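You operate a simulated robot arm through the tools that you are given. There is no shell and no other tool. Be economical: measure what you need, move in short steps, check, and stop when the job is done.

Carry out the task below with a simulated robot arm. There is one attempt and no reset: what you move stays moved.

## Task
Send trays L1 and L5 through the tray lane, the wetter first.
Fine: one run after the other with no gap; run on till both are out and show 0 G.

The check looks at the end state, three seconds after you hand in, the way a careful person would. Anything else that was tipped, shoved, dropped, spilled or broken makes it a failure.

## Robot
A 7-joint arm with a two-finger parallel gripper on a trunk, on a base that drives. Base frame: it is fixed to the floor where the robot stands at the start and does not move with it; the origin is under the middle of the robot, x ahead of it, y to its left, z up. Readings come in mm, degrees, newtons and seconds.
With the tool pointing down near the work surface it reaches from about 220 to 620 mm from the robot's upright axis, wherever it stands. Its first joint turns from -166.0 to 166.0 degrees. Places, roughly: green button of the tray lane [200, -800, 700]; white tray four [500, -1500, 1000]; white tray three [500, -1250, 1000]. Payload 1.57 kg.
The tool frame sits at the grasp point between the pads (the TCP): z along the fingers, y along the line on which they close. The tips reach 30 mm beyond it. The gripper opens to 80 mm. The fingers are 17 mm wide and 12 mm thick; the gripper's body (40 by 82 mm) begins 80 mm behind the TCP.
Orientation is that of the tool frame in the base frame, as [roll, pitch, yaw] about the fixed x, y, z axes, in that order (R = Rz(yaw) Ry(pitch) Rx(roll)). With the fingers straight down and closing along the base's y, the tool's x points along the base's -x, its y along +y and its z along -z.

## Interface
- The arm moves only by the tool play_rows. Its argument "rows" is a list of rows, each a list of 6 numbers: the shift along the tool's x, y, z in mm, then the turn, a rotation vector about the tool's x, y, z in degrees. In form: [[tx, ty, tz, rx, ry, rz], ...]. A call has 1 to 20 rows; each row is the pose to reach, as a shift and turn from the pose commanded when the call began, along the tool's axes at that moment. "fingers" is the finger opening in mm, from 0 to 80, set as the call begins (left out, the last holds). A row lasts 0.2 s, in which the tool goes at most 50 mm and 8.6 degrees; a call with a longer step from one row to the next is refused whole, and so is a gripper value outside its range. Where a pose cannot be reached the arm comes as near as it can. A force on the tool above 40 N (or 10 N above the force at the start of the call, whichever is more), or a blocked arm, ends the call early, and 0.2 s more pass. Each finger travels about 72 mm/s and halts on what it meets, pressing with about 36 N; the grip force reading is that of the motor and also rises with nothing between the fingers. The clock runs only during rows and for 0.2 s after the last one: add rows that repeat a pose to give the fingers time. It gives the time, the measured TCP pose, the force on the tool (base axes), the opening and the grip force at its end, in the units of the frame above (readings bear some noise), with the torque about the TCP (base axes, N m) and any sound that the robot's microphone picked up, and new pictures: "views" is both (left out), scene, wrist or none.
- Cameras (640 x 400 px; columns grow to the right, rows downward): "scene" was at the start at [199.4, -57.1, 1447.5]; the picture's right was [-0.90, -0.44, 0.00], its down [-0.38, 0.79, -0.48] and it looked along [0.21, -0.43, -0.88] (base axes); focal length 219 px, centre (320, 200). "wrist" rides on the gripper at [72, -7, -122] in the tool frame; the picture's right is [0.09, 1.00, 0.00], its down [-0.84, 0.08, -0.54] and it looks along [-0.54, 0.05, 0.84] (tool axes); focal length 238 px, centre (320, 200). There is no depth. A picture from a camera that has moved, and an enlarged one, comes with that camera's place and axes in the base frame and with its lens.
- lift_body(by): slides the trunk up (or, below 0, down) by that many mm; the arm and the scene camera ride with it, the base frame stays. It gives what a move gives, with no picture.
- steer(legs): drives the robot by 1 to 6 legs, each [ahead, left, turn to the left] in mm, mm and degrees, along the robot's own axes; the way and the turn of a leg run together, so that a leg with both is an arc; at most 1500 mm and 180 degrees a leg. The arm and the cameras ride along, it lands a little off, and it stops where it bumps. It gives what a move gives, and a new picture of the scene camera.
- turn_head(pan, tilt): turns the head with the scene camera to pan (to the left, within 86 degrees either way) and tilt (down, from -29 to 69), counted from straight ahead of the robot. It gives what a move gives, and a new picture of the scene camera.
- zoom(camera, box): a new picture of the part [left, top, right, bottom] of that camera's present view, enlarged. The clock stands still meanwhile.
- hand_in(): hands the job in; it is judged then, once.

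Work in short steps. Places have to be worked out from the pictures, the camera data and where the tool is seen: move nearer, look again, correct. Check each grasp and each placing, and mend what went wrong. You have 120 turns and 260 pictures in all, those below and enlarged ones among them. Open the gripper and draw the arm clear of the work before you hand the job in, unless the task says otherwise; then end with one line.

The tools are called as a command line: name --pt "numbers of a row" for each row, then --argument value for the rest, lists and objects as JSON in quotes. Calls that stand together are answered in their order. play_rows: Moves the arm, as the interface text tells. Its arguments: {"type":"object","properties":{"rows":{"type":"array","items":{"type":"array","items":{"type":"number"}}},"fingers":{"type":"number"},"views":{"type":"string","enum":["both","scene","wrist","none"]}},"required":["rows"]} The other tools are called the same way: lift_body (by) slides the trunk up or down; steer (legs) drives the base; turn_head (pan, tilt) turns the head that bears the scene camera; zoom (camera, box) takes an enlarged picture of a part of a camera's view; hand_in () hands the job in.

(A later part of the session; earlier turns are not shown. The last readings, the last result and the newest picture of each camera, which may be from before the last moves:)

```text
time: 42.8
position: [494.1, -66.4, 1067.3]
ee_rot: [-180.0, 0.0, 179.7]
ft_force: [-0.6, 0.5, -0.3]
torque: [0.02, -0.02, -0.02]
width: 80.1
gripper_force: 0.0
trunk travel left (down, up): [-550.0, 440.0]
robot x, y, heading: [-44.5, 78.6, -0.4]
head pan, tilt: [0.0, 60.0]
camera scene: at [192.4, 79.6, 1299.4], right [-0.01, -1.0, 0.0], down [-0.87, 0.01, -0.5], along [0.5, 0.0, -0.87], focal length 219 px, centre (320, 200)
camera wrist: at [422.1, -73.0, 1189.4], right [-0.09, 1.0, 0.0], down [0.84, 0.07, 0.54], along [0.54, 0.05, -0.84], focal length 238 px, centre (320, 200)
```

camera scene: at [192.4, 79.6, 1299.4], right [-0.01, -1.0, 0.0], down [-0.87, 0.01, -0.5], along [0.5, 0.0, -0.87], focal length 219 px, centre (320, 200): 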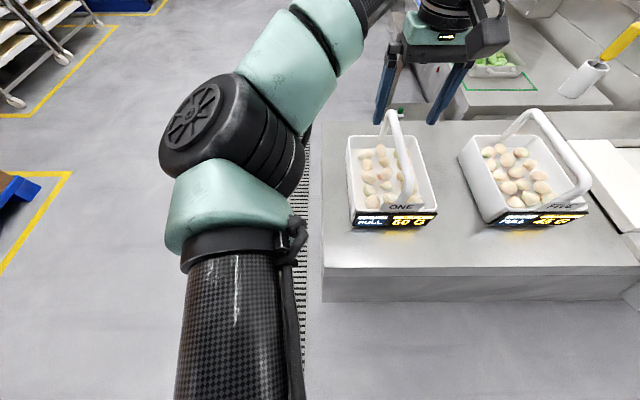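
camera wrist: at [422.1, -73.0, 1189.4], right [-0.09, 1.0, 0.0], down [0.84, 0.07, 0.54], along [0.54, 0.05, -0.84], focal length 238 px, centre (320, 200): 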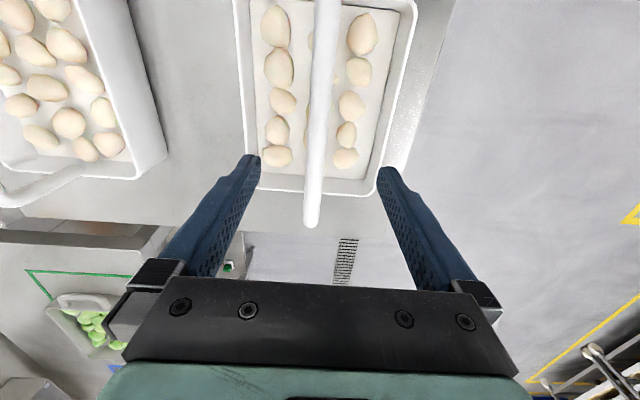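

The bar runs about 3 mm to the −y side of my tool, top z≈985. I nudge and lower so that the bar is between the pads.

play_rows --pt "0 -3 0 0 0 0" --views "none"

lift_body --by -85

play_rows --pt "0 0 0 0 0 0"

```text
time: 43.2
position: [494.0, -68.8, 1067.5]
ee_rot: [-180.0, 0.0, 179.8]
ft_force: [0.6, -0.2, 0.1]
torque: [0.02, -0.01, 0.01]
width: 80.0
gripper_force: 0.1
trunk travel left (down, up): [-550.0, 440.0]
robot x, y, heading: [-47.6, 82.6, -0.1]
head pan, tilt: [0.0, 60.0]
```

```text
time: 44.4
position: [493.1, -68.1, 983.3]
ee_rot: [-180.0, 0.0, 179.7]
ft_force: [0.3, 0.3, -0.4]
torque: [-0.01, 0.0, 0.01]
width: 80.1
gripper_force: 0.0
trunk travel left (down, up): [-465.0, 525.0]
robot x, y, heading: [-47.6, 79.7, -0.4]
head pan, tilt: [0.0, 60.0]
```

```text
time: 44.8
position: [494.5, -68.5, 982.9]
ee_rot: [180.0, -0.1, 179.7]
ft_force: [-0.1, 0.9, 0.0]
torque: [-0.04, -0.02, 0.03]
width: 80.0
gripper_force: 0.1
trunk travel left (down, up): [-465.0, 525.0]
robot x, y, heading: [-44.8, 79.7, -0.1]
head pan, tilt: [0.0, 60.0]
camera scene: at [192.4, 79.6, 1214.4], right [-0.01, -1.0, 0.0], down [-0.87, 0.01, -0.5], along [0.5, 0.0, -0.87], focal length 219 px, centre (320, 200)
camera wrist: at [421.9, -76.0, 1104.3], right [-0.09, 1.0, 0.0], down [0.84, 0.07, 0.54], along [0.54, 0.05, -0.84], focal length 238 px, centre (320, 200)
```

scene: 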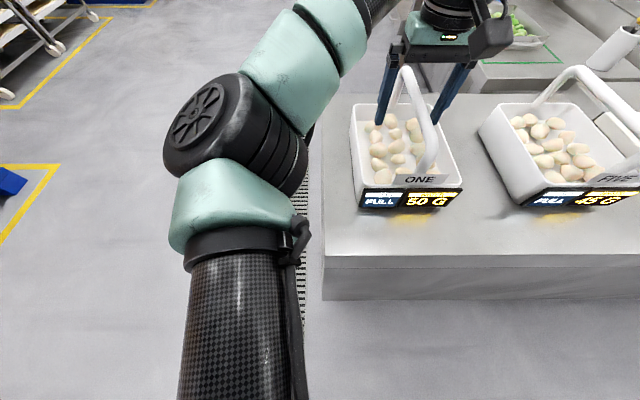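
wrist: 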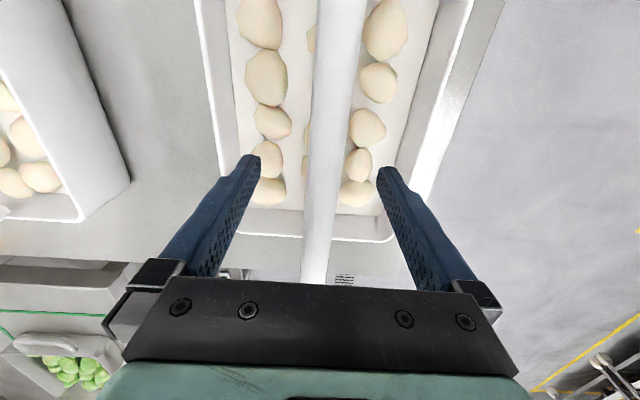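

The bar is between the fingers, its top about at the TCP; I go 12 mm lower and close.

lift_body --by -13

play_rows --pt "0 0 0 0 0 0" --pt "0 0 0 0 0 0" --pt "0 0 0 0 0 0" --pt "0 0 0 0 0 0" --pt "0 0 0 0 0 0" --fingers 0

```text
time: 45.4
position: [493.6, -68.9, 971.2]
ee_rot: [180.0, 0.0, 179.7]
ft_force: [0.4, -0.4, -0.8]
torque: [0.0, 0.0, 0.04]
width: 80.2
gripper_force: 0.0
trunk travel left (down, up): [-452.0, 538.0]
robot x, y, heading: [-44.8, 80.3, -0.5]
head pan, tilt: [0.0, 60.0]
```

```text
time: 46.6
position: [492.6, -68.2, 969.2]
ee_rot: [180.0, 0.0, 179.8]
ft_force: [-0.1, -0.8, 0.6]
torque: [0.01, -0.02, 0.16]
width: 15.5
gripper_force: 30.9
trunk travel left (down, up): [-452.0, 538.0]
robot x, y, heading: [-44.3, 77.4, -0.5]
head pan, tilt: [0.0, 60.0]
camera scene: at [192.4, 79.5, 1201.4], right [-0.01, -1.0, 0.0], down [-0.87, 0.01, -0.5], along [0.5, 0.0, -0.87], focal length 219 px, centre (320, 200)
camera wrist: at [422.0, -76.1, 1091.3], right [-0.09, 1.0, 0.0], down [0.84, 0.07, 0.54], along [0.54, 0.05, -0.84], focal length 238 px, centre (320, 200)
```

scene: 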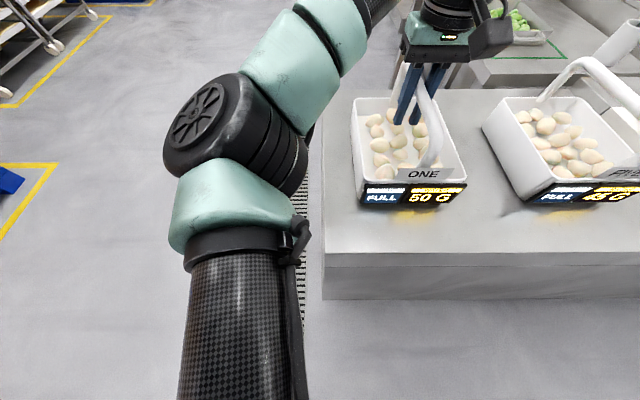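
wrist: 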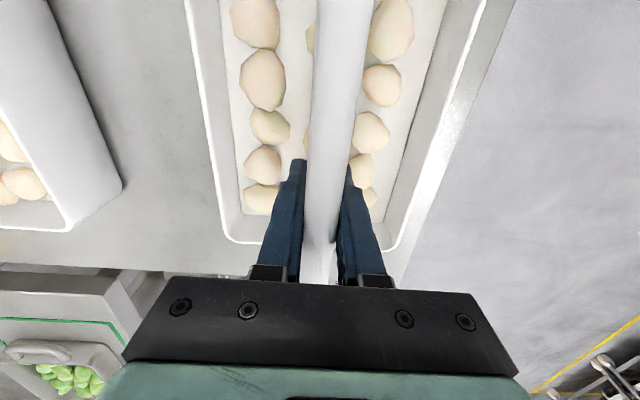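

The bar is gripped (15.5 mm). I lift a little and check the load and tilt.

lift_body --by 25

play_rows --pt "0 0 0 0 0 0"

```text
time: 47.3
position: [494.3, -69.0, 995.2]
ee_rot: [-179.9, 0.0, 179.7]
ft_force: [-0.2, 0.6, -4.7]
torque: [-0.01, -0.05, 0.01]
width: 15.5
gripper_force: 31.7
trunk travel left (down, up): [-477.0, 513.0]
robot x, y, heading: [-42.2, 82.4, -0.4]
head pan, tilt: [0.0, 60.0]
```

```text
time: 47.7
position: [493.7, -68.2, 995.5]
ee_rot: [-179.9, 0.0, 179.7]
ft_force: [0.9, 0.0, -4.3]
torque: [0.03, -0.08, 0.01]
width: 15.7
gripper_force: 30.8
trunk travel left (down, up): [-477.0, 513.0]
robot x, y, heading: [-44.8, 79.5, -0.2]
head pan, tilt: [0.0, 60.0]
camera scene: at [192.8, 79.5, 1226.2], right [-0.01, -1.0, 0.0], down [-0.87, 0.01, -0.5], along [0.5, 0.0, -0.87], focal length 219 px, centre (320, 200)
camera wrist: at [422.3, -76.1, 1116.0], right [-0.09, 1.0, 0.0], down [0.84, 0.07, 0.54], along [0.54, 0.05, -0.84], focal length 238 px, centre (320, 200)
```

scene: 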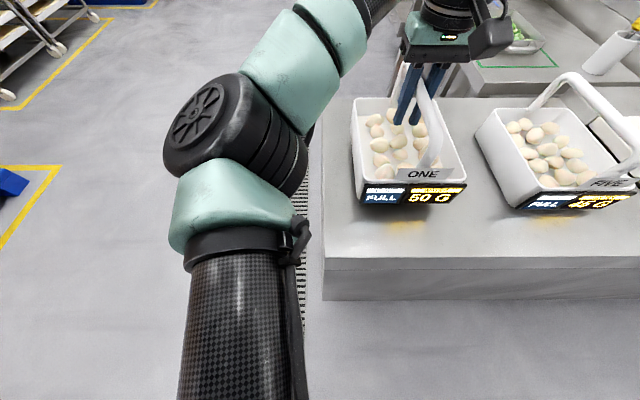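
wrist: 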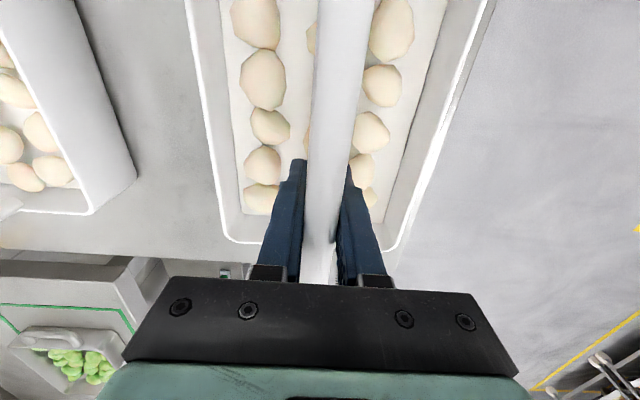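

Level, 4.4 N. I raise it well over tray FIVE's handle and drive right to the entry.

lift_body --by 190

steer --legs '[[0, -695, 0.4]]'

play_rows --pt "0 0 0 0 0 0" --views "wrist"

```text
time: 49.8
position: [492.4, -69.2, 1184.6]
ee_rot: [-179.9, 0.0, 179.7]
ft_force: [0.1, -0.5, -4.4]
torque: [0.02, -0.05, 0.02]
width: 15.8
gripper_force: 31.3
trunk travel left (down, up): [-667.0, 323.0]
robot x, y, heading: [-44.5, 78.4, -0.2]
head pan, tilt: [0.0, 60.0]
```

```text
time: 53.6
position: [492.8, -759.3, 1183.9]
ee_rot: [179.9, 0.0, -180.0]
ft_force: [0.3, 0.3, -4.6]
torque: [0.03, -0.05, 0.02]
width: 15.4
gripper_force: 31.0
trunk travel left (down, up): [-667.0, 323.0]
robot x, y, heading: [-48.0, -615.5, 0.0]
head pan, tilt: [0.0, 60.0]
camera scene: at [190.1, -612.6, 1416.3], right [0.0, -1.0, 0.0], down [-0.87, 0.0, -0.5], along [0.5, 0.0, -0.87], focal length 219 px, centre (320, 200)
```

scene: 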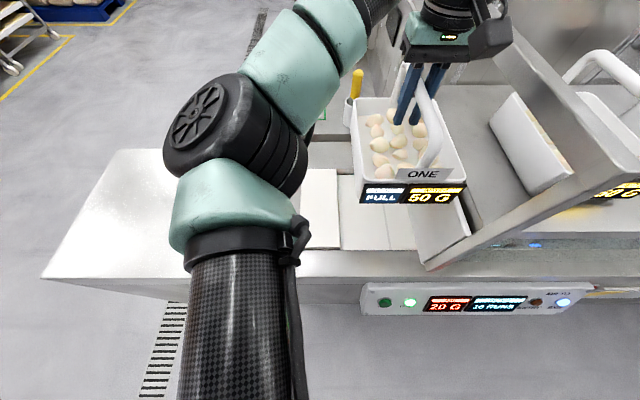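

```text
time: 54.0
position: [492.6, -759.2, 1183.8]
ee_rot: [179.9, 0.0, -180.0]
ft_force: [1.1, -0.4, -4.9]
torque: [0.02, -0.11, -0.01]
width: 15.8
gripper_force: 30.9
trunk travel left (down, up): [-667.0, 323.0]
robot x, y, heading: [-47.5, -616.2, -0.2]
head pan, tilt: [0.0, 60.0]
camera wrist: at [420.4, -766.7, 1305.7], right [-0.09, 1.0, 0.0], down [0.84, 0.08, 0.54], along [0.54, 0.05, -0.84], focal length 238 px, centre (320, 200)
```

wrist: 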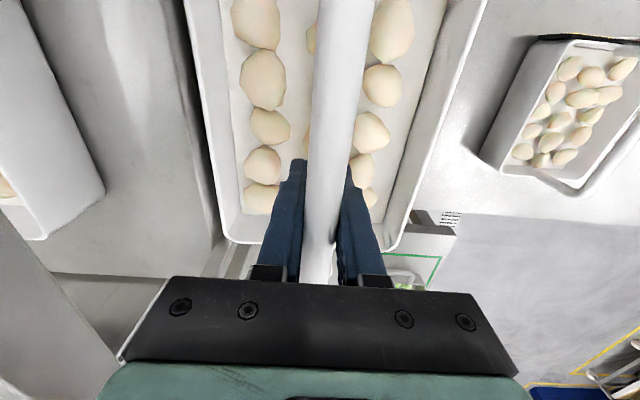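

The tray hangs over the open belt, right rim about 30 mm from the door. I centre it at y −768 and lower most of the way.

play_rows --pt "0 -9 0 0 0 0" --views "none"

lift_body --by -165

play_rows --pt "0 0 0 0 0 0"

```text
time: 54.4
position: [492.2, -768.0, 1183.5]
ee_rot: [180.0, 0.0, 179.9]
ft_force: [0.2, -1.1, -4.6]
torque: [0.0, -0.06, 0.0]
width: 15.4
gripper_force: 31.7
trunk travel left (down, up): [-667.0, 323.0]
robot x, y, heading: [-48.7, -616.2, -0.3]
head pan, tilt: [0.0, 60.0]
```

```text
time: 56.3
position: [491.7, -768.1, 1019.4]
ee_rot: [-180.0, 0.0, 179.9]
ft_force: [0.9, 0.1, -4.2]
torque: [0.0, -0.05, 0.0]
width: 15.3
gripper_force: 31.6
trunk travel left (down, up): [-502.0, 488.0]
robot x, y, heading: [-46.3, -614.1, 0.0]
head pan, tilt: [0.0, 60.0]
```

```text
time: 56.7
position: [492.1, -768.4, 1019.4]
ee_rot: [180.0, 0.0, 179.9]
ft_force: [-0.2, 0.3, -4.0]
torque: [0.0, -0.04, 0.0]
width: 15.4
gripper_force: 31.5
trunk travel left (down, up): [-502.0, 488.0]
robot x, y, heading: [-47.4, -614.3, 0.1]
head pan, tilt: [0.0, 60.0]
camera scene: at [190.0, -612.3, 1251.3], right [0.0, -1.0, 0.0], down [-0.87, 0.0, -0.5], along [0.5, 0.0, -0.87], focal length 219 px, centre (320, 200)
camera wrist: at [420.5, -775.9, 1140.7], right [-0.09, 1.0, 0.0], down [0.84, 0.08, 0.54], along [0.54, 0.05, -0.84], focal length 238 px, centre (320, 200)
```

scene: 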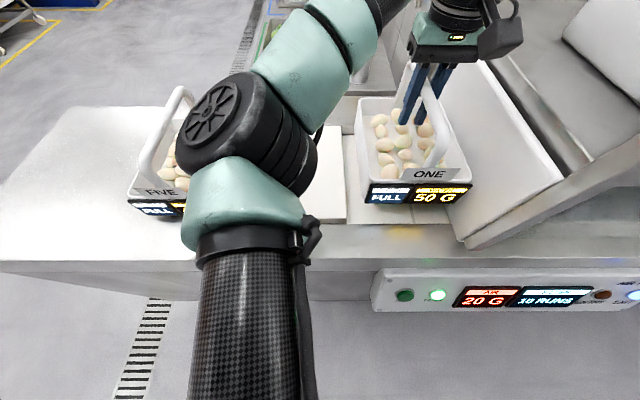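
wrist: 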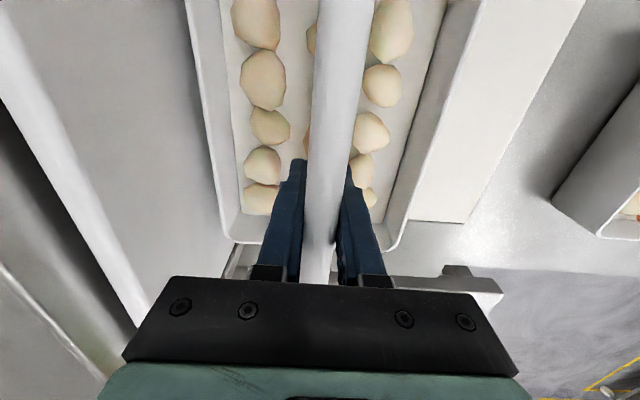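

Clearance both sides looks fine. I lower on to near contact, watching the force.

lift_body --by -40

zoom --camera "scene" --box '[310, 60, 530, 260]'

```text
time: 57.5
position: [490.7, -768.5, 979.1]
ee_rot: [180.0, -0.1, 179.8]
ft_force: [0.6, -0.4, -3.9]
torque: [-0.03, -0.06, 0.0]
width: 15.3
gripper_force: 31.3
trunk travel left (down, up): [-462.0, 528.0]
robot x, y, heading: [-47.6, -613.4, 0.0]
head pan, tilt: [0.0, 60.0]
```

```text
2.00 times, centred on (420, 160) of scene
camera zoom: at [189.9, -612.3, 1211.2], right [0.0, -1.0, 0.0], down [-0.87, 0.0, -0.5], along [0.5, 0.0, -0.87], focal length 438 px, centre (120, 280)
```

zoom: 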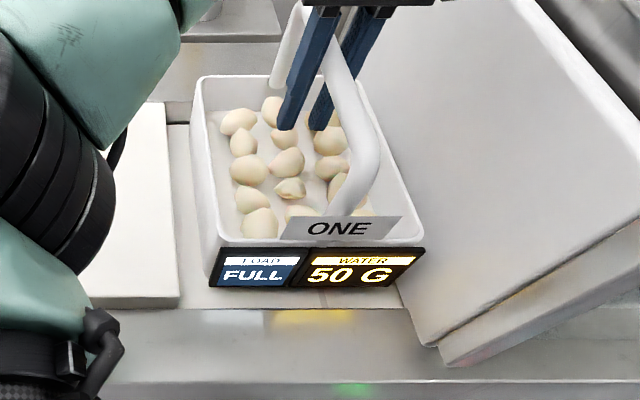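

Nearly down, well placed between slab and door. Last millimetres.

lift_body --by -9

```text
time: 58.1
position: [491.5, -769.8, 969.3]
ee_rot: [179.8, 0.1, 179.9]
ft_force: [-0.2, -0.2, -5.3]
torque: [0.0, -0.05, 0.03]
width: 15.4
gripper_force: 31.4
trunk travel left (down, up): [-453.0, 537.0]
robot x, y, heading: [-44.3, -614.6, -0.0]
head pan, tilt: [0.0, 60.0]
```

Still hanging (−5 N), so the belt lies a bit lower than the bench. I go on in small steps.

lift_body --by -4

lift_body --by -4

```text
time: 58.6
position: [491.8, -768.1, 969.3]
ee_rot: [-179.8, 0.4, 180.0]
ft_force: [9.8, -2.0, 20.6]
torque: [0.07, 0.92, -0.02]
width: 15.6
gripper_force: 30.2
trunk travel left (down, up): [-449.0, 541.0]
robot x, y, heading: [-49.8, -613.6, 0.0]
head pan, tilt: [0.0, 60.0]
```

```text
time: 59.2
position: [488.5, -768.5, 964.8]
ee_rot: [180.0, 0.2, 179.9]
ft_force: [2.3, -1.4, 24.1]
torque: [0.05, 0.06, 0.02]
width: 15.2
gripper_force: 31.6
trunk travel left (down, up): [-445.0, 545.0]
robot x, y, heading: [-49.9, -612.0, -0.2]
head pan, tilt: [0.0, 60.0]
```

Contact is reached (now pressing 24 N); I ease up a few mm and open.

lift_body --by 4

play_rows --pt "0 0 0 0 0 0" --pt "0 0 0 0 0 0" --pt "0 0 0 0 0 0" --fingers 60

```text
time: 59.7
position: [490.4, -768.6, 964.1]
ee_rot: [179.9, -0.2, 179.9]
ft_force: [-2.2, -1.1, 0.7]
torque: [0.24, -0.21, 0.03]
width: 15.5
gripper_force: 31.1
trunk travel left (down, up): [-449.0, 541.0]
robot x, y, heading: [-48.2, -613.0, -0.2]
head pan, tilt: [0.0, 60.0]
```

```text
time: 60.5
position: [491.8, -768.4, 968.0]
ee_rot: [-180.0, 0.1, 179.8]
ft_force: [-0.5, 0.8, -0.4]
torque: [0.0, -0.01, 0.02]
width: 59.9
gripper_force: 0.1
trunk travel left (down, up): [-449.0, 541.0]
robot x, y, heading: [-48.5, -617.2, -0.0]
head pan, tilt: [0.0, 60.0]
camera scene: at [189.6, -612.2, 1198.4], right [0.0, -1.0, 0.0], down [-0.87, 0.0, -0.5], along [0.5, 0.0, -0.87], focal length 219 px, centre (320, 200)
camera wrist: at [420.2, -775.8, 1087.9], right [-0.09, 1.0, 0.0], down [0.84, 0.08, 0.54], along [0.54, 0.05, -0.84], focal length 238 px, centre (320, 200)
```

scene: 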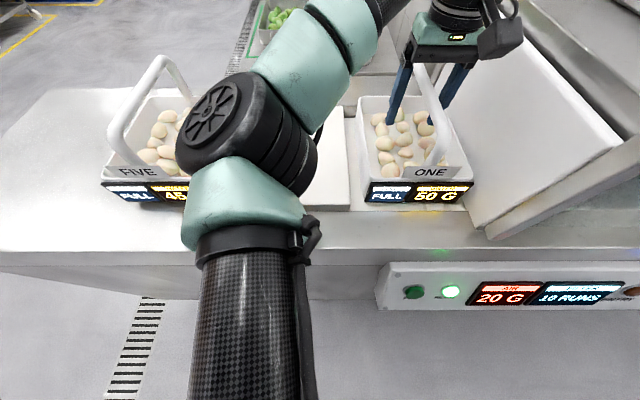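
wrist: 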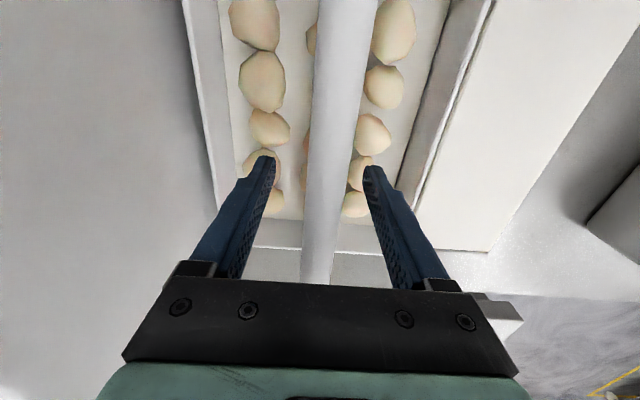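

ONE stands free on the belt. I raise the hand clear of the handle, then back the base off so the hand comes over the green button, which I place at about (244, −789, 763).

lift_body --by 130

steer --legs '[[-250, 0, 0]]'

play_rows --pt "0 -20 0 0 0 0" --pt "0 -20 0 0 0 0" --pt "0 -20 0 0 0 0" --fingers 0

```text
time: 62.1
position: [491.6, -768.3, 1096.7]
ee_rot: [180.0, -0.1, 179.8]
ft_force: [-0.4, -0.2, -0.4]
torque: [-0.01, -0.02, 0.0]
width: 59.9
gripper_force: 0.1
trunk travel left (down, up): [-579.0, 411.0]
robot x, y, heading: [-46.6, -612.1, -0.2]
head pan, tilt: [0.0, 60.0]
```

```text
time: 63.9
position: [242.7, -767.8, 1097.2]
ee_rot: [-180.0, 0.1, -179.9]
ft_force: [-1.0, -0.1, -0.1]
torque: [-0.02, -0.01, -0.01]
width: 60.1
gripper_force: 0.1
trunk travel left (down, up): [-579.0, 411.0]
robot x, y, heading: [-294.5, -615.9, -0.4]
head pan, tilt: [0.0, 60.0]
camera scene: at [-59.3, -611.7, 1328.5], right [0.0, -1.0, 0.0], down [-0.87, 0.0, -0.5], along [0.5, 0.0, -0.87], focal length 219 px, centre (320, 200)
```

scene: 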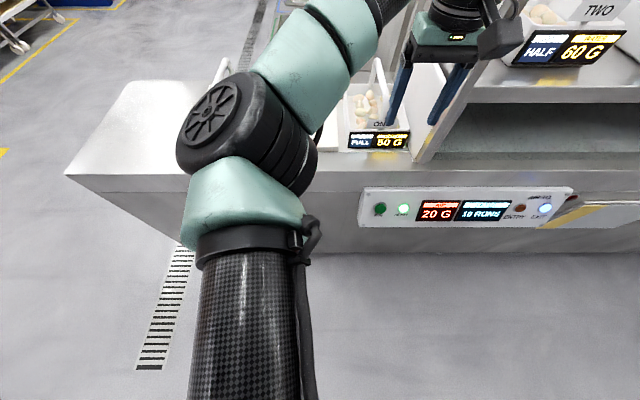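

```text
time: 64.7
position: [241.6, -788.2, 1096.5]
ee_rot: [-180.0, 0.0, -180.0]
ft_force: [0.8, -0.9, 0.0]
torque: [-0.01, 0.02, 0.02]
width: 0.1
gripper_force: 21.3
trunk travel left (down, up): [-579.0, 411.0]
robot x, y, heading: [-292.7, -613.4, 0.0]
head pan, tilt: [0.0, 60.0]
camera scene: at [-58.7, -611.9, 1328.4], right [0.0, -1.0, 0.0], down [-0.87, 0.0, -0.5], along [0.5, 0.0, -0.87], focal length 219 px, centre (320, 200)
camera wrist: at [171.7, -795.5, 1217.9], right [-0.09, 1.0, 0.0], down [0.84, 0.08, 0.54], along [0.54, 0.05, -0.84], focal length 238 px, centre (320, 200)
```

scene: 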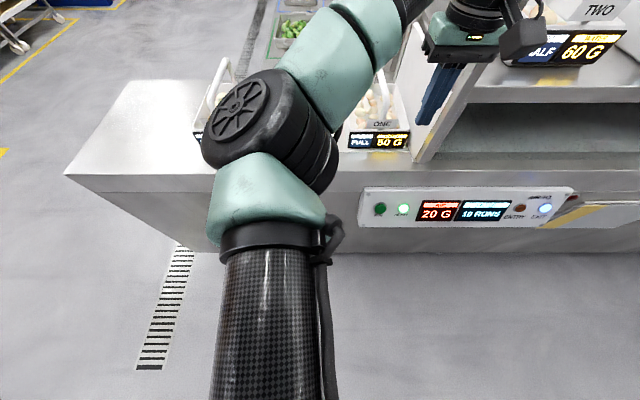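
wrist: 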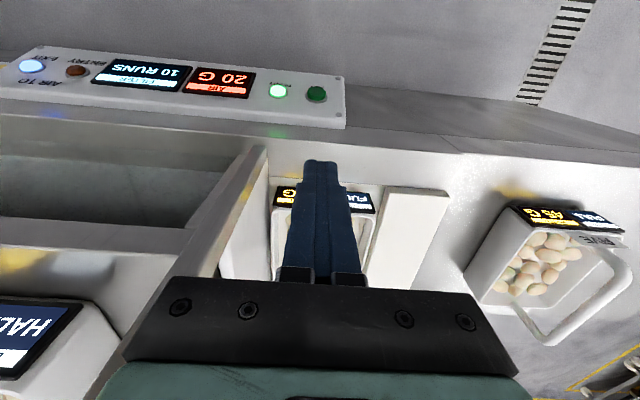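

Button estimate refined: (244, −793, ~750). I lower to just above it and look again.

lift_body --by -220

play_rows --pt "0 0 0 0 0 0"

```text
time: 67.0
position: [242.3, -787.5, 876.9]
ee_rot: [180.0, 0.0, 180.0]
ft_force: [0.2, 0.7, 1.0]
torque: [0.0, 0.0, 0.03]
width: 0.0
gripper_force: 21.1
trunk travel left (down, up): [-359.0, 631.0]
robot x, y, heading: [-301.0, -614.9, -0.1]
head pan, tilt: [0.0, 60.0]
```

```text
time: 67.4
position: [242.4, -787.2, 877.7]
ee_rot: [-180.0, -0.1, -180.0]
ft_force: [-0.1, 0.2, -0.5]
torque: [0.02, -0.01, 0.01]
width: 0.0
gripper_force: 20.7
trunk travel left (down, up): [-359.0, 631.0]
robot x, y, heading: [-295.7, -611.3, -0.5]
head pan, tilt: [0.0, 60.0]
camera scene: at [-58.7, -611.7, 1108.4], right [0.0, -1.0, 0.0], down [-0.87, 0.0, -0.5], along [0.5, 0.0, -0.87], focal length 219 px, centre (320, 200)
camera wrist: at [171.6, -795.3, 997.9], right [-0.09, 1.0, 0.0], down [0.84, 0.08, 0.54], along [0.54, 0.05, -0.84], focal length 238 px, centre (320, 200)
```

scene: 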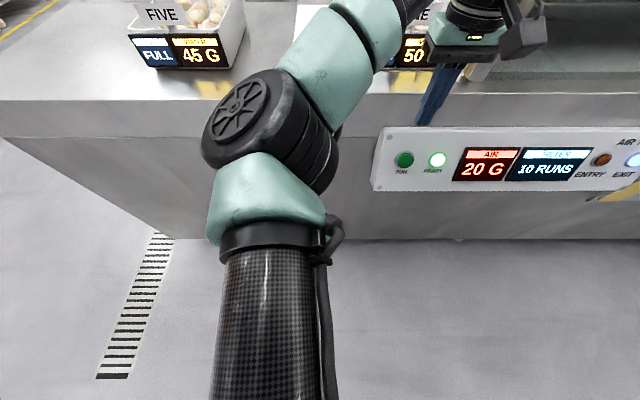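
wrist: 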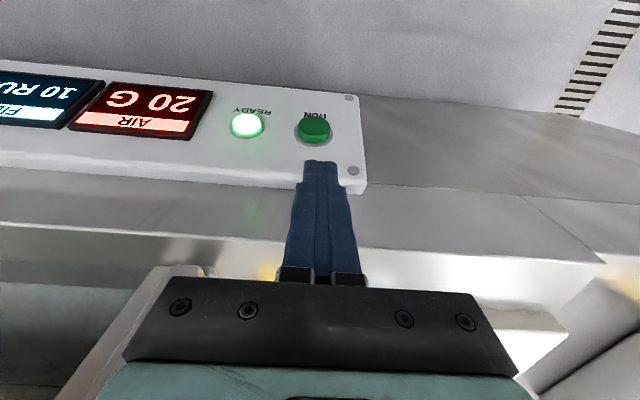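

The panel face is steep (normal about 24° above horizontal), the button at about (241, −794, 748). I'll press along the normal: first move in front of it and lower.

play_rows --pt "46 -7 0 0 0 0" --views "none"

lift_body --by -89

play_rows --pt "0 0 0 0 0 0"

```text
time: 67.8
position: [195.1, -796.1, 876.9]
ee_rot: [-180.0, 0.0, -179.9]
ft_force: [0.4, 0.5, -0.4]
torque: [0.0, -0.01, -0.01]
width: 0.1
gripper_force: 21.4
trunk travel left (down, up): [-359.0, 631.0]
robot x, y, heading: [-296.7, -614.9, 0.2]
head pan, tilt: [0.0, 60.0]
```

```text
time: 69.1
position: [196.5, -794.7, 788.2]
ee_rot: [-179.9, -0.1, 179.9]
ft_force: [0.1, 0.2, -0.2]
torque: [-0.01, 0.02, 0.02]
width: 0.1
gripper_force: 21.2
trunk travel left (down, up): [-270.0, 720.0]
robot x, y, heading: [-294.3, -611.5, -0.4]
head pan, tilt: [0.0, 60.0]
```

```text
time: 69.5
position: [197.0, -795.1, 787.9]
ee_rot: [-179.8, 0.0, -180.0]
ft_force: [0.5, 0.1, -0.1]
torque: [0.01, 0.02, -0.01]
width: 0.0
gripper_force: 21.1
trunk travel left (down, up): [-270.0, 720.0]
robot x, y, heading: [-295.5, -612.9, -0.1]
head pan, tilt: [0.0, 60.0]
camera scene: at [-58.7, -611.7, 1019.4], right [0.0, -1.0, 0.0], down [-0.87, 0.0, -0.5], along [0.5, 0.0, -0.87], focal length 219 px, centre (320, 200)
camera wrist: at [125.4, -802.7, 909.5], right [-0.09, 1.0, 0.0], down [0.84, 0.08, 0.54], along [0.54, 0.05, -0.84], focal length 238 px, centre (320, 200)
```

scene: 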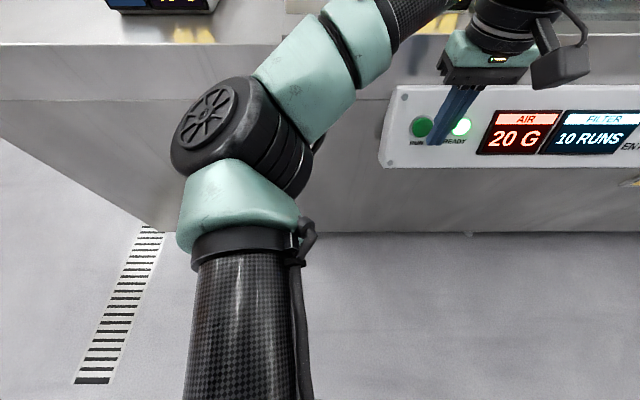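
wrist: 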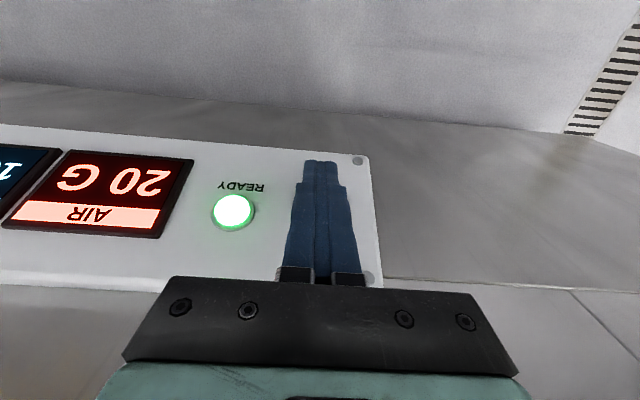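

The button lies right behind the fingertips as planned. I push along the panel's normal in small steps.

play_rows --pt "-18 0 8 0 0 0" --pt "-27 0 12 0 0 0" --pt "-32 0 14 0 0 0" --pt "-35 0 15 0 0 0" --pt "-38 0 16 0 0 0" --pt "-40 0 17 0 0 0"

```text
time: 70.9
position: [233.6, -795.6, 772.2]
ee_rot: [179.9, -0.1, 179.8]
ft_force: [-16.8, 2.3, 3.6]
torque: [0.1, 0.43, -0.01]
width: 0.0
gripper_force: 21.4
trunk travel left (down, up): [-270.0, 720.0]
robot x, y, heading: [-295.4, -614.1, -0.4]
head pan, tilt: [0.0, 60.0]
heard: click
camera scene: at [-60.1, -611.5, 1019.8], right [0.0, -1.0, 0.0], down [-0.87, 0.0, -0.5], along [0.5, 0.0, -0.87], focal length 219 px, centre (320, 200)
camera wrist: at [163.8, -802.9, 893.6], right [-0.09, 1.0, 0.0], down [0.84, 0.07, 0.54], along [0.54, 0.05, -0.84], focal length 238 px, centre (320, 200)
```

scene: 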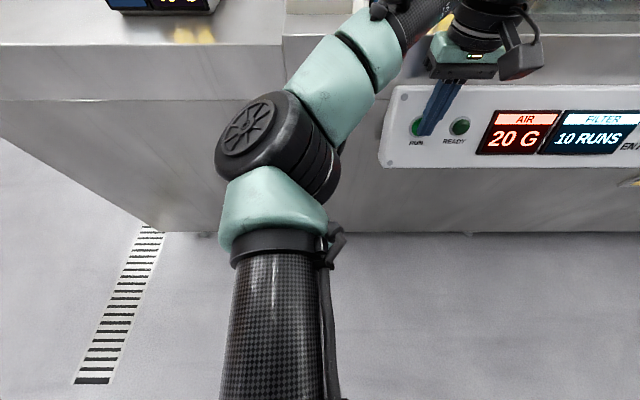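
wrist: 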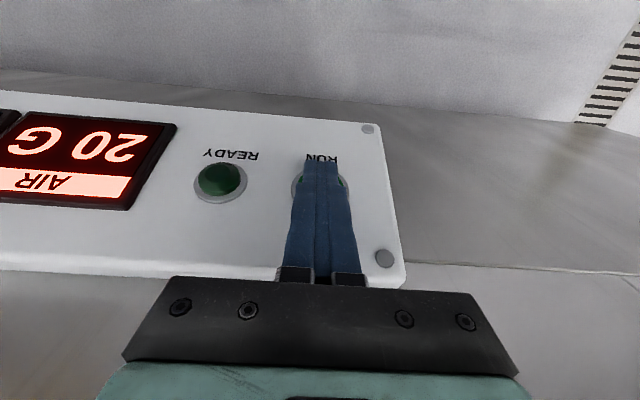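

A click, READY went dark: the run has started. I withdraw along the same line and watch.

play_rows --pt "20 0 -9 0 0 0" --pt "40 0 -17 0 0 0" --pt "40 0 -17 0 0 0" --pt "40 0 -17 0 0 0" --pt "40 0 -17 0 0 0" --pt "40 0 -17 0 0 0" --pt "40 0 -17 0 0 0" --pt "40 0 -17 0 0 0" --pt "40 0 -17 0 0 0" --pt "40 0 -17 0 0 0" --views "scene"

lift_body --by 220

turn_head --pan -20 --tilt 45

```text
time: 73.1
position: [196.4, -795.5, 788.9]
ee_rot: [180.0, 0.0, -179.9]
ft_force: [0.4, 0.0, -0.4]
torque: [0.03, 0.01, 0.01]
width: 0.2
gripper_force: 22.0
trunk travel left (down, up): [-270.0, 720.0]
robot x, y, heading: [-299.0, -609.4, 0.1]
head pan, tilt: [0.0, 60.0]
camera scene: at [-58.7, -611.7, 1019.4], right [0.0, -1.0, 0.0], down [-0.87, 0.0, -0.5], along [0.5, 0.0, -0.87], focal length 219 px, centre (320, 200)
```

scene: 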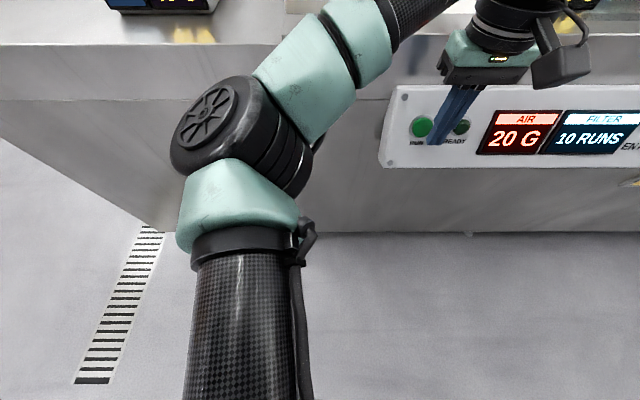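

```text
time: 75.4
position: [195.2, -795.3, 1008.7]
ee_rot: [180.0, 0.0, 179.9]
ft_force: [0.0, 0.7, -0.1]
torque: [-0.02, 0.04, 0.0]
width: 0.0
gripper_force: 21.4
trunk travel left (down, up): [-490.0, 500.0]
robot x, y, heading: [-293.2, -614.4, -0.0]
head pan, tilt: [0.0, 60.0]
```

```text
time: 76.2
position: [197.4, -794.5, 1009.2]
ee_rot: [179.9, 0.0, -179.9]
ft_force: [-0.6, -0.7, -0.3]
torque: [0.01, 0.02, 0.05]
width: 0.0
gripper_force: 21.2
trunk travel left (down, up): [-490.0, 500.0]
robot x, y, heading: [-296.1, -612.8, -0.2]
head pan, tilt: [-20.0, 45.0]
camera scene: at [-49.0, -639.4, 1258.8], right [-0.34, -0.94, 0.0], down [-0.66, 0.24, -0.71], along [0.66, -0.24, -0.71], focal length 219 px, centre (320, 200)
```

scene: 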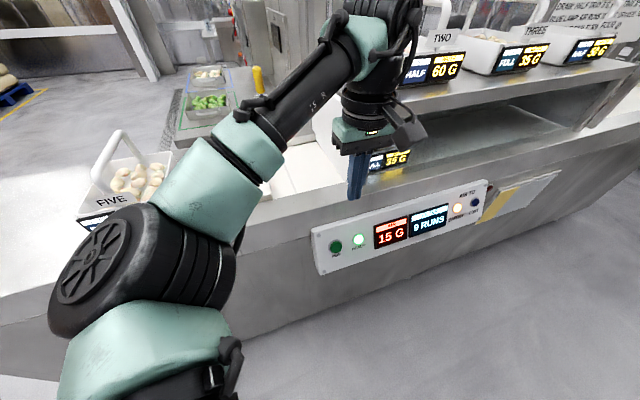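

As predicted: ONE at 35 G, air 15, fan now to entry, 9 runs left, READY. Next I fetch tray FIVE: raise, open, drive to it.

lift_body --by 100

play_rows --pt "-23 0 0 0 0 0" --pt "-46 0 0 0 0 0" --pt "-46 0 0 0 0 0" --fingers 80 --views "none"

steer --legs '[[0, 428, 0], [250, 0, 0]]'

play_rows --pt "0 0 0 0 0 0" --views "wrist"

```text
time: 77.5
position: [197.2, -795.5, 1109.1]
ee_rot: [179.9, 0.1, 180.0]
ft_force: [-0.2, -0.5, 0.0]
torque: [0.0, 0.01, 0.01]
width: 0.2
gripper_force: 21.2
trunk travel left (down, up): [-590.0, 400.0]
robot x, y, heading: [-295.0, -611.6, -0.3]
head pan, tilt: [-20.0, 45.0]
```

```text
time: 78.3
position: [242.0, -794.9, 1109.7]
ee_rot: [-179.9, -0.1, 179.9]
ft_force: [-0.3, 0.8, -0.1]
torque: [-0.01, 0.01, -0.01]
width: 80.0
gripper_force: 0.1
trunk travel left (down, up): [-590.0, 400.0]
robot x, y, heading: [-295.6, -615.0, -0.2]
head pan, tilt: [-20.0, 45.0]
```

```text
time: 82.4
position: [495.5, -367.2, 1108.3]
ee_rot: [180.0, -0.1, -180.0]
ft_force: [-0.1, -0.4, -0.3]
torque: [0.01, 0.0, -0.05]
width: 80.0
gripper_force: 0.0
trunk travel left (down, up): [-590.0, 400.0]
robot x, y, heading: [-39.0, -183.7, 0.4]
head pan, tilt: [-20.0, 45.0]
camera scene: at [205.7, -211.7, 1358.7], right [-0.34, -0.94, 0.0], down [-0.67, 0.24, -0.71], along [0.66, -0.24, -0.71], focal length 219 px, centre (320, 200)
```

scene: 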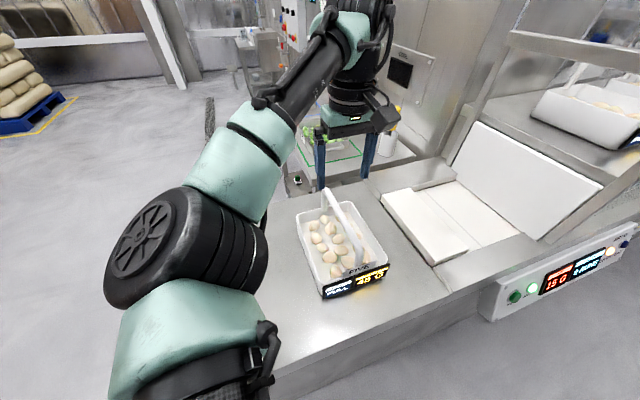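

```text
time: 82.8
position: [496.5, -367.2, 1109.4]
ee_rot: [-180.0, 0.0, -179.9]
ft_force: [-0.1, -0.1, -0.4]
torque: [0.0, 0.0, 0.0]
width: 80.1
gripper_force: 0.1
trunk travel left (down, up): [-590.0, 400.0]
robot x, y, heading: [-42.9, -183.3, 0.0]
head pan, tilt: [-20.0, 45.0]
camera wrist: at [425.7, -374.0, 1230.1], right [-0.09, 1.0, 0.0], down [0.84, 0.08, 0.54], along [0.54, 0.05, -0.84], focal length 238 px, centre (320, 200)
```

wrist: 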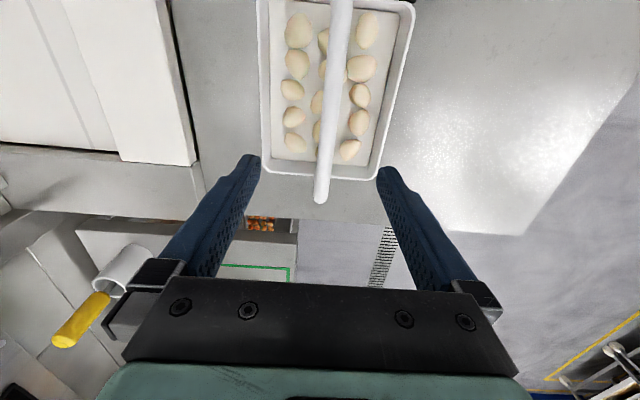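

FIVE's bar lies about 8 mm to +y of the tool. I correct and lower to grasp height.

play_rows --pt "3 8 0 0 0 0" --views "none"

lift_body --by -90

play_rows --pt "0 0 0 0 0 0" --views "both"

```text
time: 83.2
position: [493.9, -357.6, 1109.3]
ee_rot: [180.0, -0.1, -179.9]
ft_force: [0.3, -0.3, 0.4]
torque: [0.01, 0.03, -0.01]
width: 79.9
gripper_force: 0.0
trunk travel left (down, up): [-590.0, 400.0]
robot x, y, heading: [-43.8, -182.0, 0.1]
head pan, tilt: [-20.0, 45.0]
```

```text
time: 84.5
position: [494.6, -357.8, 1019.1]
ee_rot: [180.0, 0.0, -179.9]
ft_force: [-0.6, -0.6, -0.2]
torque: [0.0, 0.0, -0.03]
width: 80.1
gripper_force: 0.2
trunk travel left (down, up): [-500.0, 490.0]
robot x, y, heading: [-38.6, -189.2, 0.2]
head pan, tilt: [-20.0, 45.0]
```

```text
time: 84.9
position: [493.9, -357.6, 1019.0]
ee_rot: [-179.9, 0.0, -179.8]
ft_force: [-0.4, -0.7, -0.2]
torque: [0.0, 0.0, -0.02]
width: 80.0
gripper_force: 0.1
trunk travel left (down, up): [-500.0, 490.0]
robot x, y, heading: [-41.4, -182.9, 0.3]
head pan, tilt: [-20.0, 45.0]
camera scene: at [205.1, -211.7, 1268.9], right [-0.34, -0.94, 0.0], down [-0.66, 0.24, -0.71], along [0.66, -0.24, -0.71], focal length 219 px, centre (320, 200)
camera wrist: at [422.8, -366.1, 1140.3], right [-0.09, 1.0, 0.0], down [0.84, 0.08, 0.54], along [0.54, 0.05, -0.84], focal length 238 px, centre (320, 200)
```

scene: 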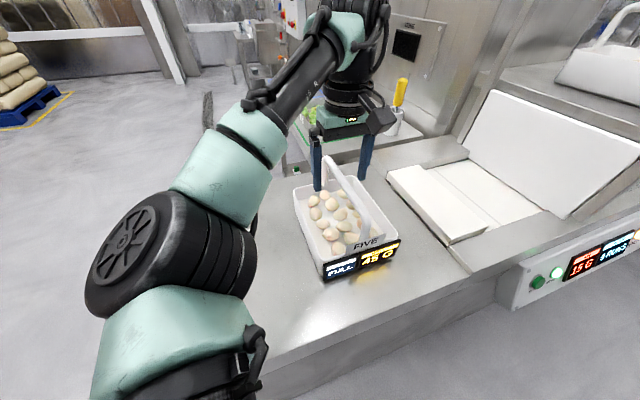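
wrist: 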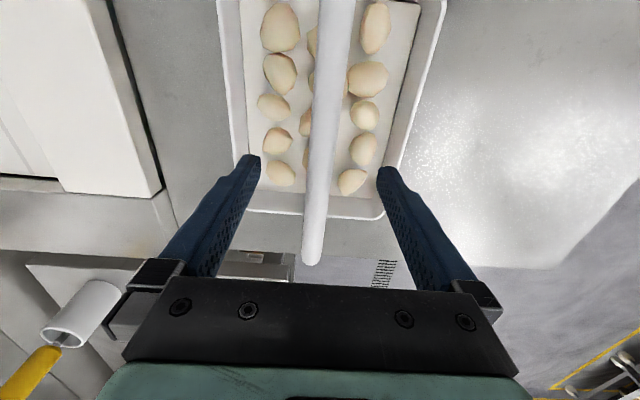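

Centred. I lower 49 mm and close.

lift_body --by -49

play_rows --pt "0 0 0 0 0 0" --pt "0 0 0 0 0 0" --pt "0 0 0 0 0 0" --pt "0 0 0 0 0 0" --pt "0 0 0 0 0 0" --fingers 0 --views "wrist"

lift_body --by 120

turn_head --pan 0 --tilt 60

```text
time: 85.8
position: [494.4, -357.1, 970.6]
ee_rot: [180.0, 0.0, -179.9]
ft_force: [0.3, 0.0, -0.2]
torque: [0.02, 0.02, 0.0]
width: 80.0
gripper_force: 0.1
trunk travel left (down, up): [-451.0, 539.0]
robot x, y, heading: [-42.9, -185.5, 0.2]
head pan, tilt: [-20.0, 45.0]
```

```text
time: 87.0
position: [494.0, -359.1, 969.0]
ee_rot: [-179.9, 0.0, -179.9]
ft_force: [1.2, -1.1, 2.0]
torque: [0.04, 0.05, -0.06]
width: 15.1
gripper_force: 30.8
trunk travel left (down, up): [-451.0, 539.0]
robot x, y, heading: [-43.6, -185.3, 0.1]
head pan, tilt: [-20.0, 45.0]
camera wrist: at [422.7, -366.2, 1091.4], right [-0.09, 1.0, 0.0], down [0.84, 0.08, 0.54], along [0.54, 0.05, -0.84], focal length 238 px, centre (320, 200)
```

wrist: 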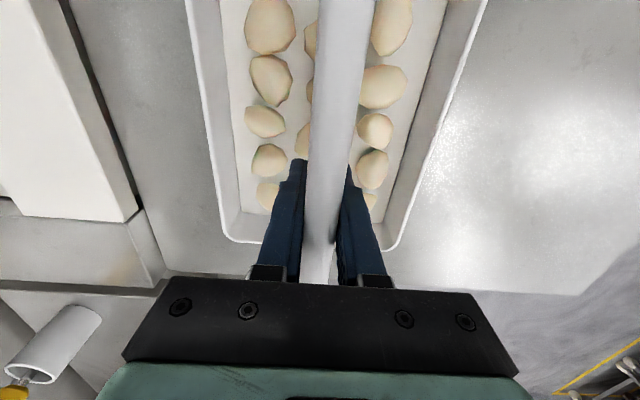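

```text
time: 88.5
position: [493.9, -358.6, 1089.9]
ee_rot: [-180.0, 0.0, -179.9]
ft_force: [-0.6, 0.2, -4.9]
torque: [-0.01, -0.06, 0.0]
width: 15.6
gripper_force: 31.4
trunk travel left (down, up): [-571.0, 419.0]
robot x, y, heading: [-47.5, -183.6, -0.1]
head pan, tilt: [-20.0, 45.0]
```

```text
time: 89.3
position: [493.8, -358.1, 1089.9]
ee_rot: [180.0, 0.0, -180.0]
ft_force: [-0.1, -0.1, -3.8]
torque: [-0.01, -0.06, 0.0]
width: 15.6
gripper_force: 31.1
trunk travel left (down, up): [-571.0, 419.0]
robot x, y, heading: [-44.8, -186.0, 0.0]
head pan, tilt: [0.0, 60.0]
camera scene: at [195.8, -184.1, 1320.3], right [0.0, -1.0, 0.0], down [-0.87, 0.0, -0.5], along [0.5, 0.0, -0.87], focal length 219 px, centre (320, 200)
```

scene: 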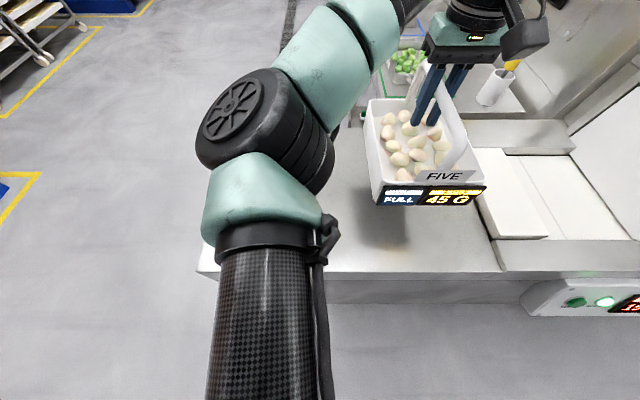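

FIVE hangs level. I drive right by 410 mm to bring it over the empty entry place.

steer --legs '[[0, -410, 0]]'

play_rows --pt "0 0 0 0 0 0" --views "wrist"

```text
time: 91.8
position: [496.1, -767.2, 1090.2]
ee_rot: [179.9, 0.0, -179.7]
ft_force: [0.2, -0.5, -4.1]
torque: [0.0, -0.06, -0.01]
width: 15.5
gripper_force: 30.7
trunk travel left (down, up): [-571.0, 419.0]
robot x, y, heading: [-40.8, -595.3, 0.1]
head pan, tilt: [0.0, 60.0]
camera scene: at [197.0, -594.3, 1320.3], right [0.0, -1.0, 0.0], down [-0.87, 0.0, -0.5], along [0.5, 0.0, -0.87], focal length 219 px, centre (320, 200)
```

scene: 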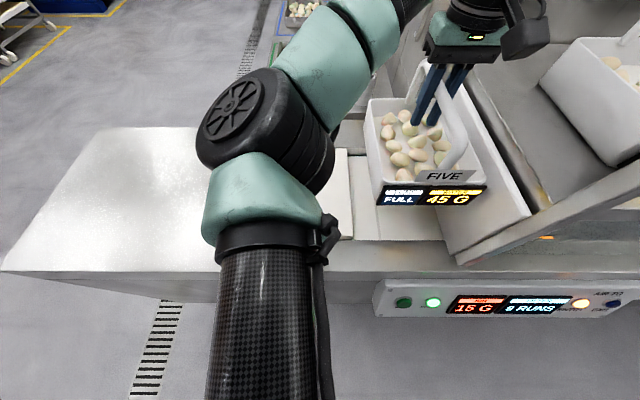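

```text
time: 92.2
position: [495.7, -767.3, 1088.7]
ee_rot: [179.9, -0.1, -179.6]
ft_force: [0.0, -0.1, -4.7]
torque: [0.02, -0.07, 0.01]
width: 15.5
gripper_force: 31.4
trunk travel left (down, up): [-571.0, 419.0]
robot x, y, heading: [-42.5, -596.9, 0.4]
head pan, tilt: [0.0, 60.0]
camera wrist: at [425.1, -775.5, 1210.7], right [-0.1, 1.0, 0.0], down [0.84, 0.08, 0.54], along [0.54, 0.05, -0.84], focal length 238 px, centre (320, 200)
```

wrist: 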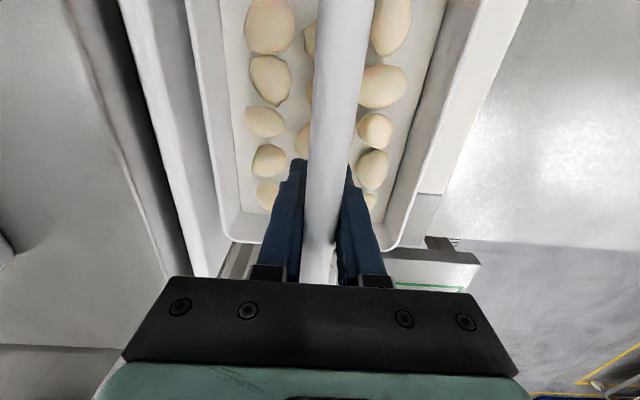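

Positioned at (496, −767). I nudge x back 4 mm and lower to near contact.

play_rows --pt "4 -1 0 0 0 0" --views "none"

lift_body --by -113

zoom --camera "scene" --box '[310, 60, 530, 260]'

lift_body --by -6

```text
time: 92.6
position: [491.8, -768.9, 1089.7]
ee_rot: [179.9, 0.0, -179.7]
ft_force: [-0.2, 0.2, -4.7]
torque: [-0.03, -0.04, -0.02]
width: 15.5
gripper_force: 31.0
trunk travel left (down, up): [-571.0, 419.0]
robot x, y, heading: [-39.7, -596.2, 0.4]
head pan, tilt: [0.0, 60.0]
```

```text
time: 94.1
position: [491.1, -768.1, 977.9]
ee_rot: [179.9, 0.0, -179.8]
ft_force: [-0.7, -0.3, -4.6]
torque: [0.02, -0.07, -0.01]
width: 15.6
gripper_force: 31.6
trunk travel left (down, up): [-458.0, 532.0]
robot x, y, heading: [-42.1, -597.8, 0.3]
head pan, tilt: [0.0, 60.0]
```

```text
2.00 times, centred on (420, 160) of scene
camera zoom: at [196.9, -593.9, 1207.3], right [0.0, -1.0, 0.0], down [-0.87, 0.0, -0.5], along [0.5, 0.0, -0.87], focal length 438 px, centre (120, 280)
```

zoom: 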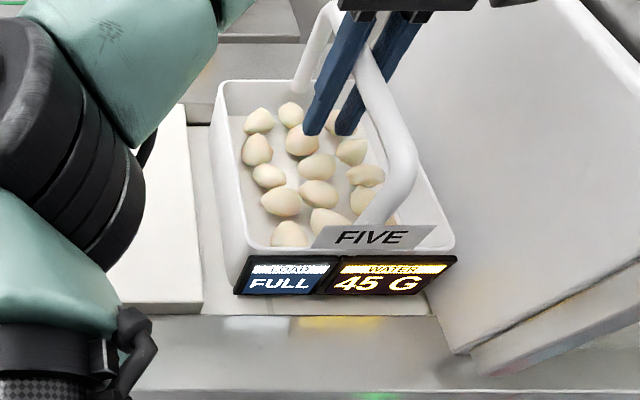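

```text
time: 94.6
position: [492.1, -767.6, 969.8]
ee_rot: [180.0, 0.0, -179.7]
ft_force: [0.1, 0.5, -4.4]
torque: [0.0, -0.02, 0.02]
width: 15.3
gripper_force: 31.9
trunk travel left (down, up): [-452.0, 538.0]
robot x, y, heading: [-41.1, -596.6, 0.3]
head pan, tilt: [0.0, 60.0]
```

One or two mm remain.

lift_body --by -2

lift_body --by -1

```text
time: 95.2
position: [492.8, -768.0, 969.7]
ee_rot: [-179.9, 0.1, -179.7]
ft_force: [4.7, -1.6, 8.8]
torque: [0.03, 1.06, 0.0]
width: 15.5
gripper_force: 31.9
trunk travel left (down, up): [-450.0, 540.0]
robot x, y, heading: [-41.1, -597.3, 0.1]
head pan, tilt: [0.0, 60.0]
```

```text
time: 95.7
position: [492.3, -768.1, 969.3]
ee_rot: [-180.0, 0.3, -179.8]
ft_force: [10.2, -3.1, 21.8]
torque: [0.08, 0.84, -0.02]
width: 15.6
gripper_force: 31.1
trunk travel left (down, up): [-449.0, 541.0]
robot x, y, heading: [-43.0, -596.3, 0.6]
head pan, tilt: [0.0, 60.0]
```

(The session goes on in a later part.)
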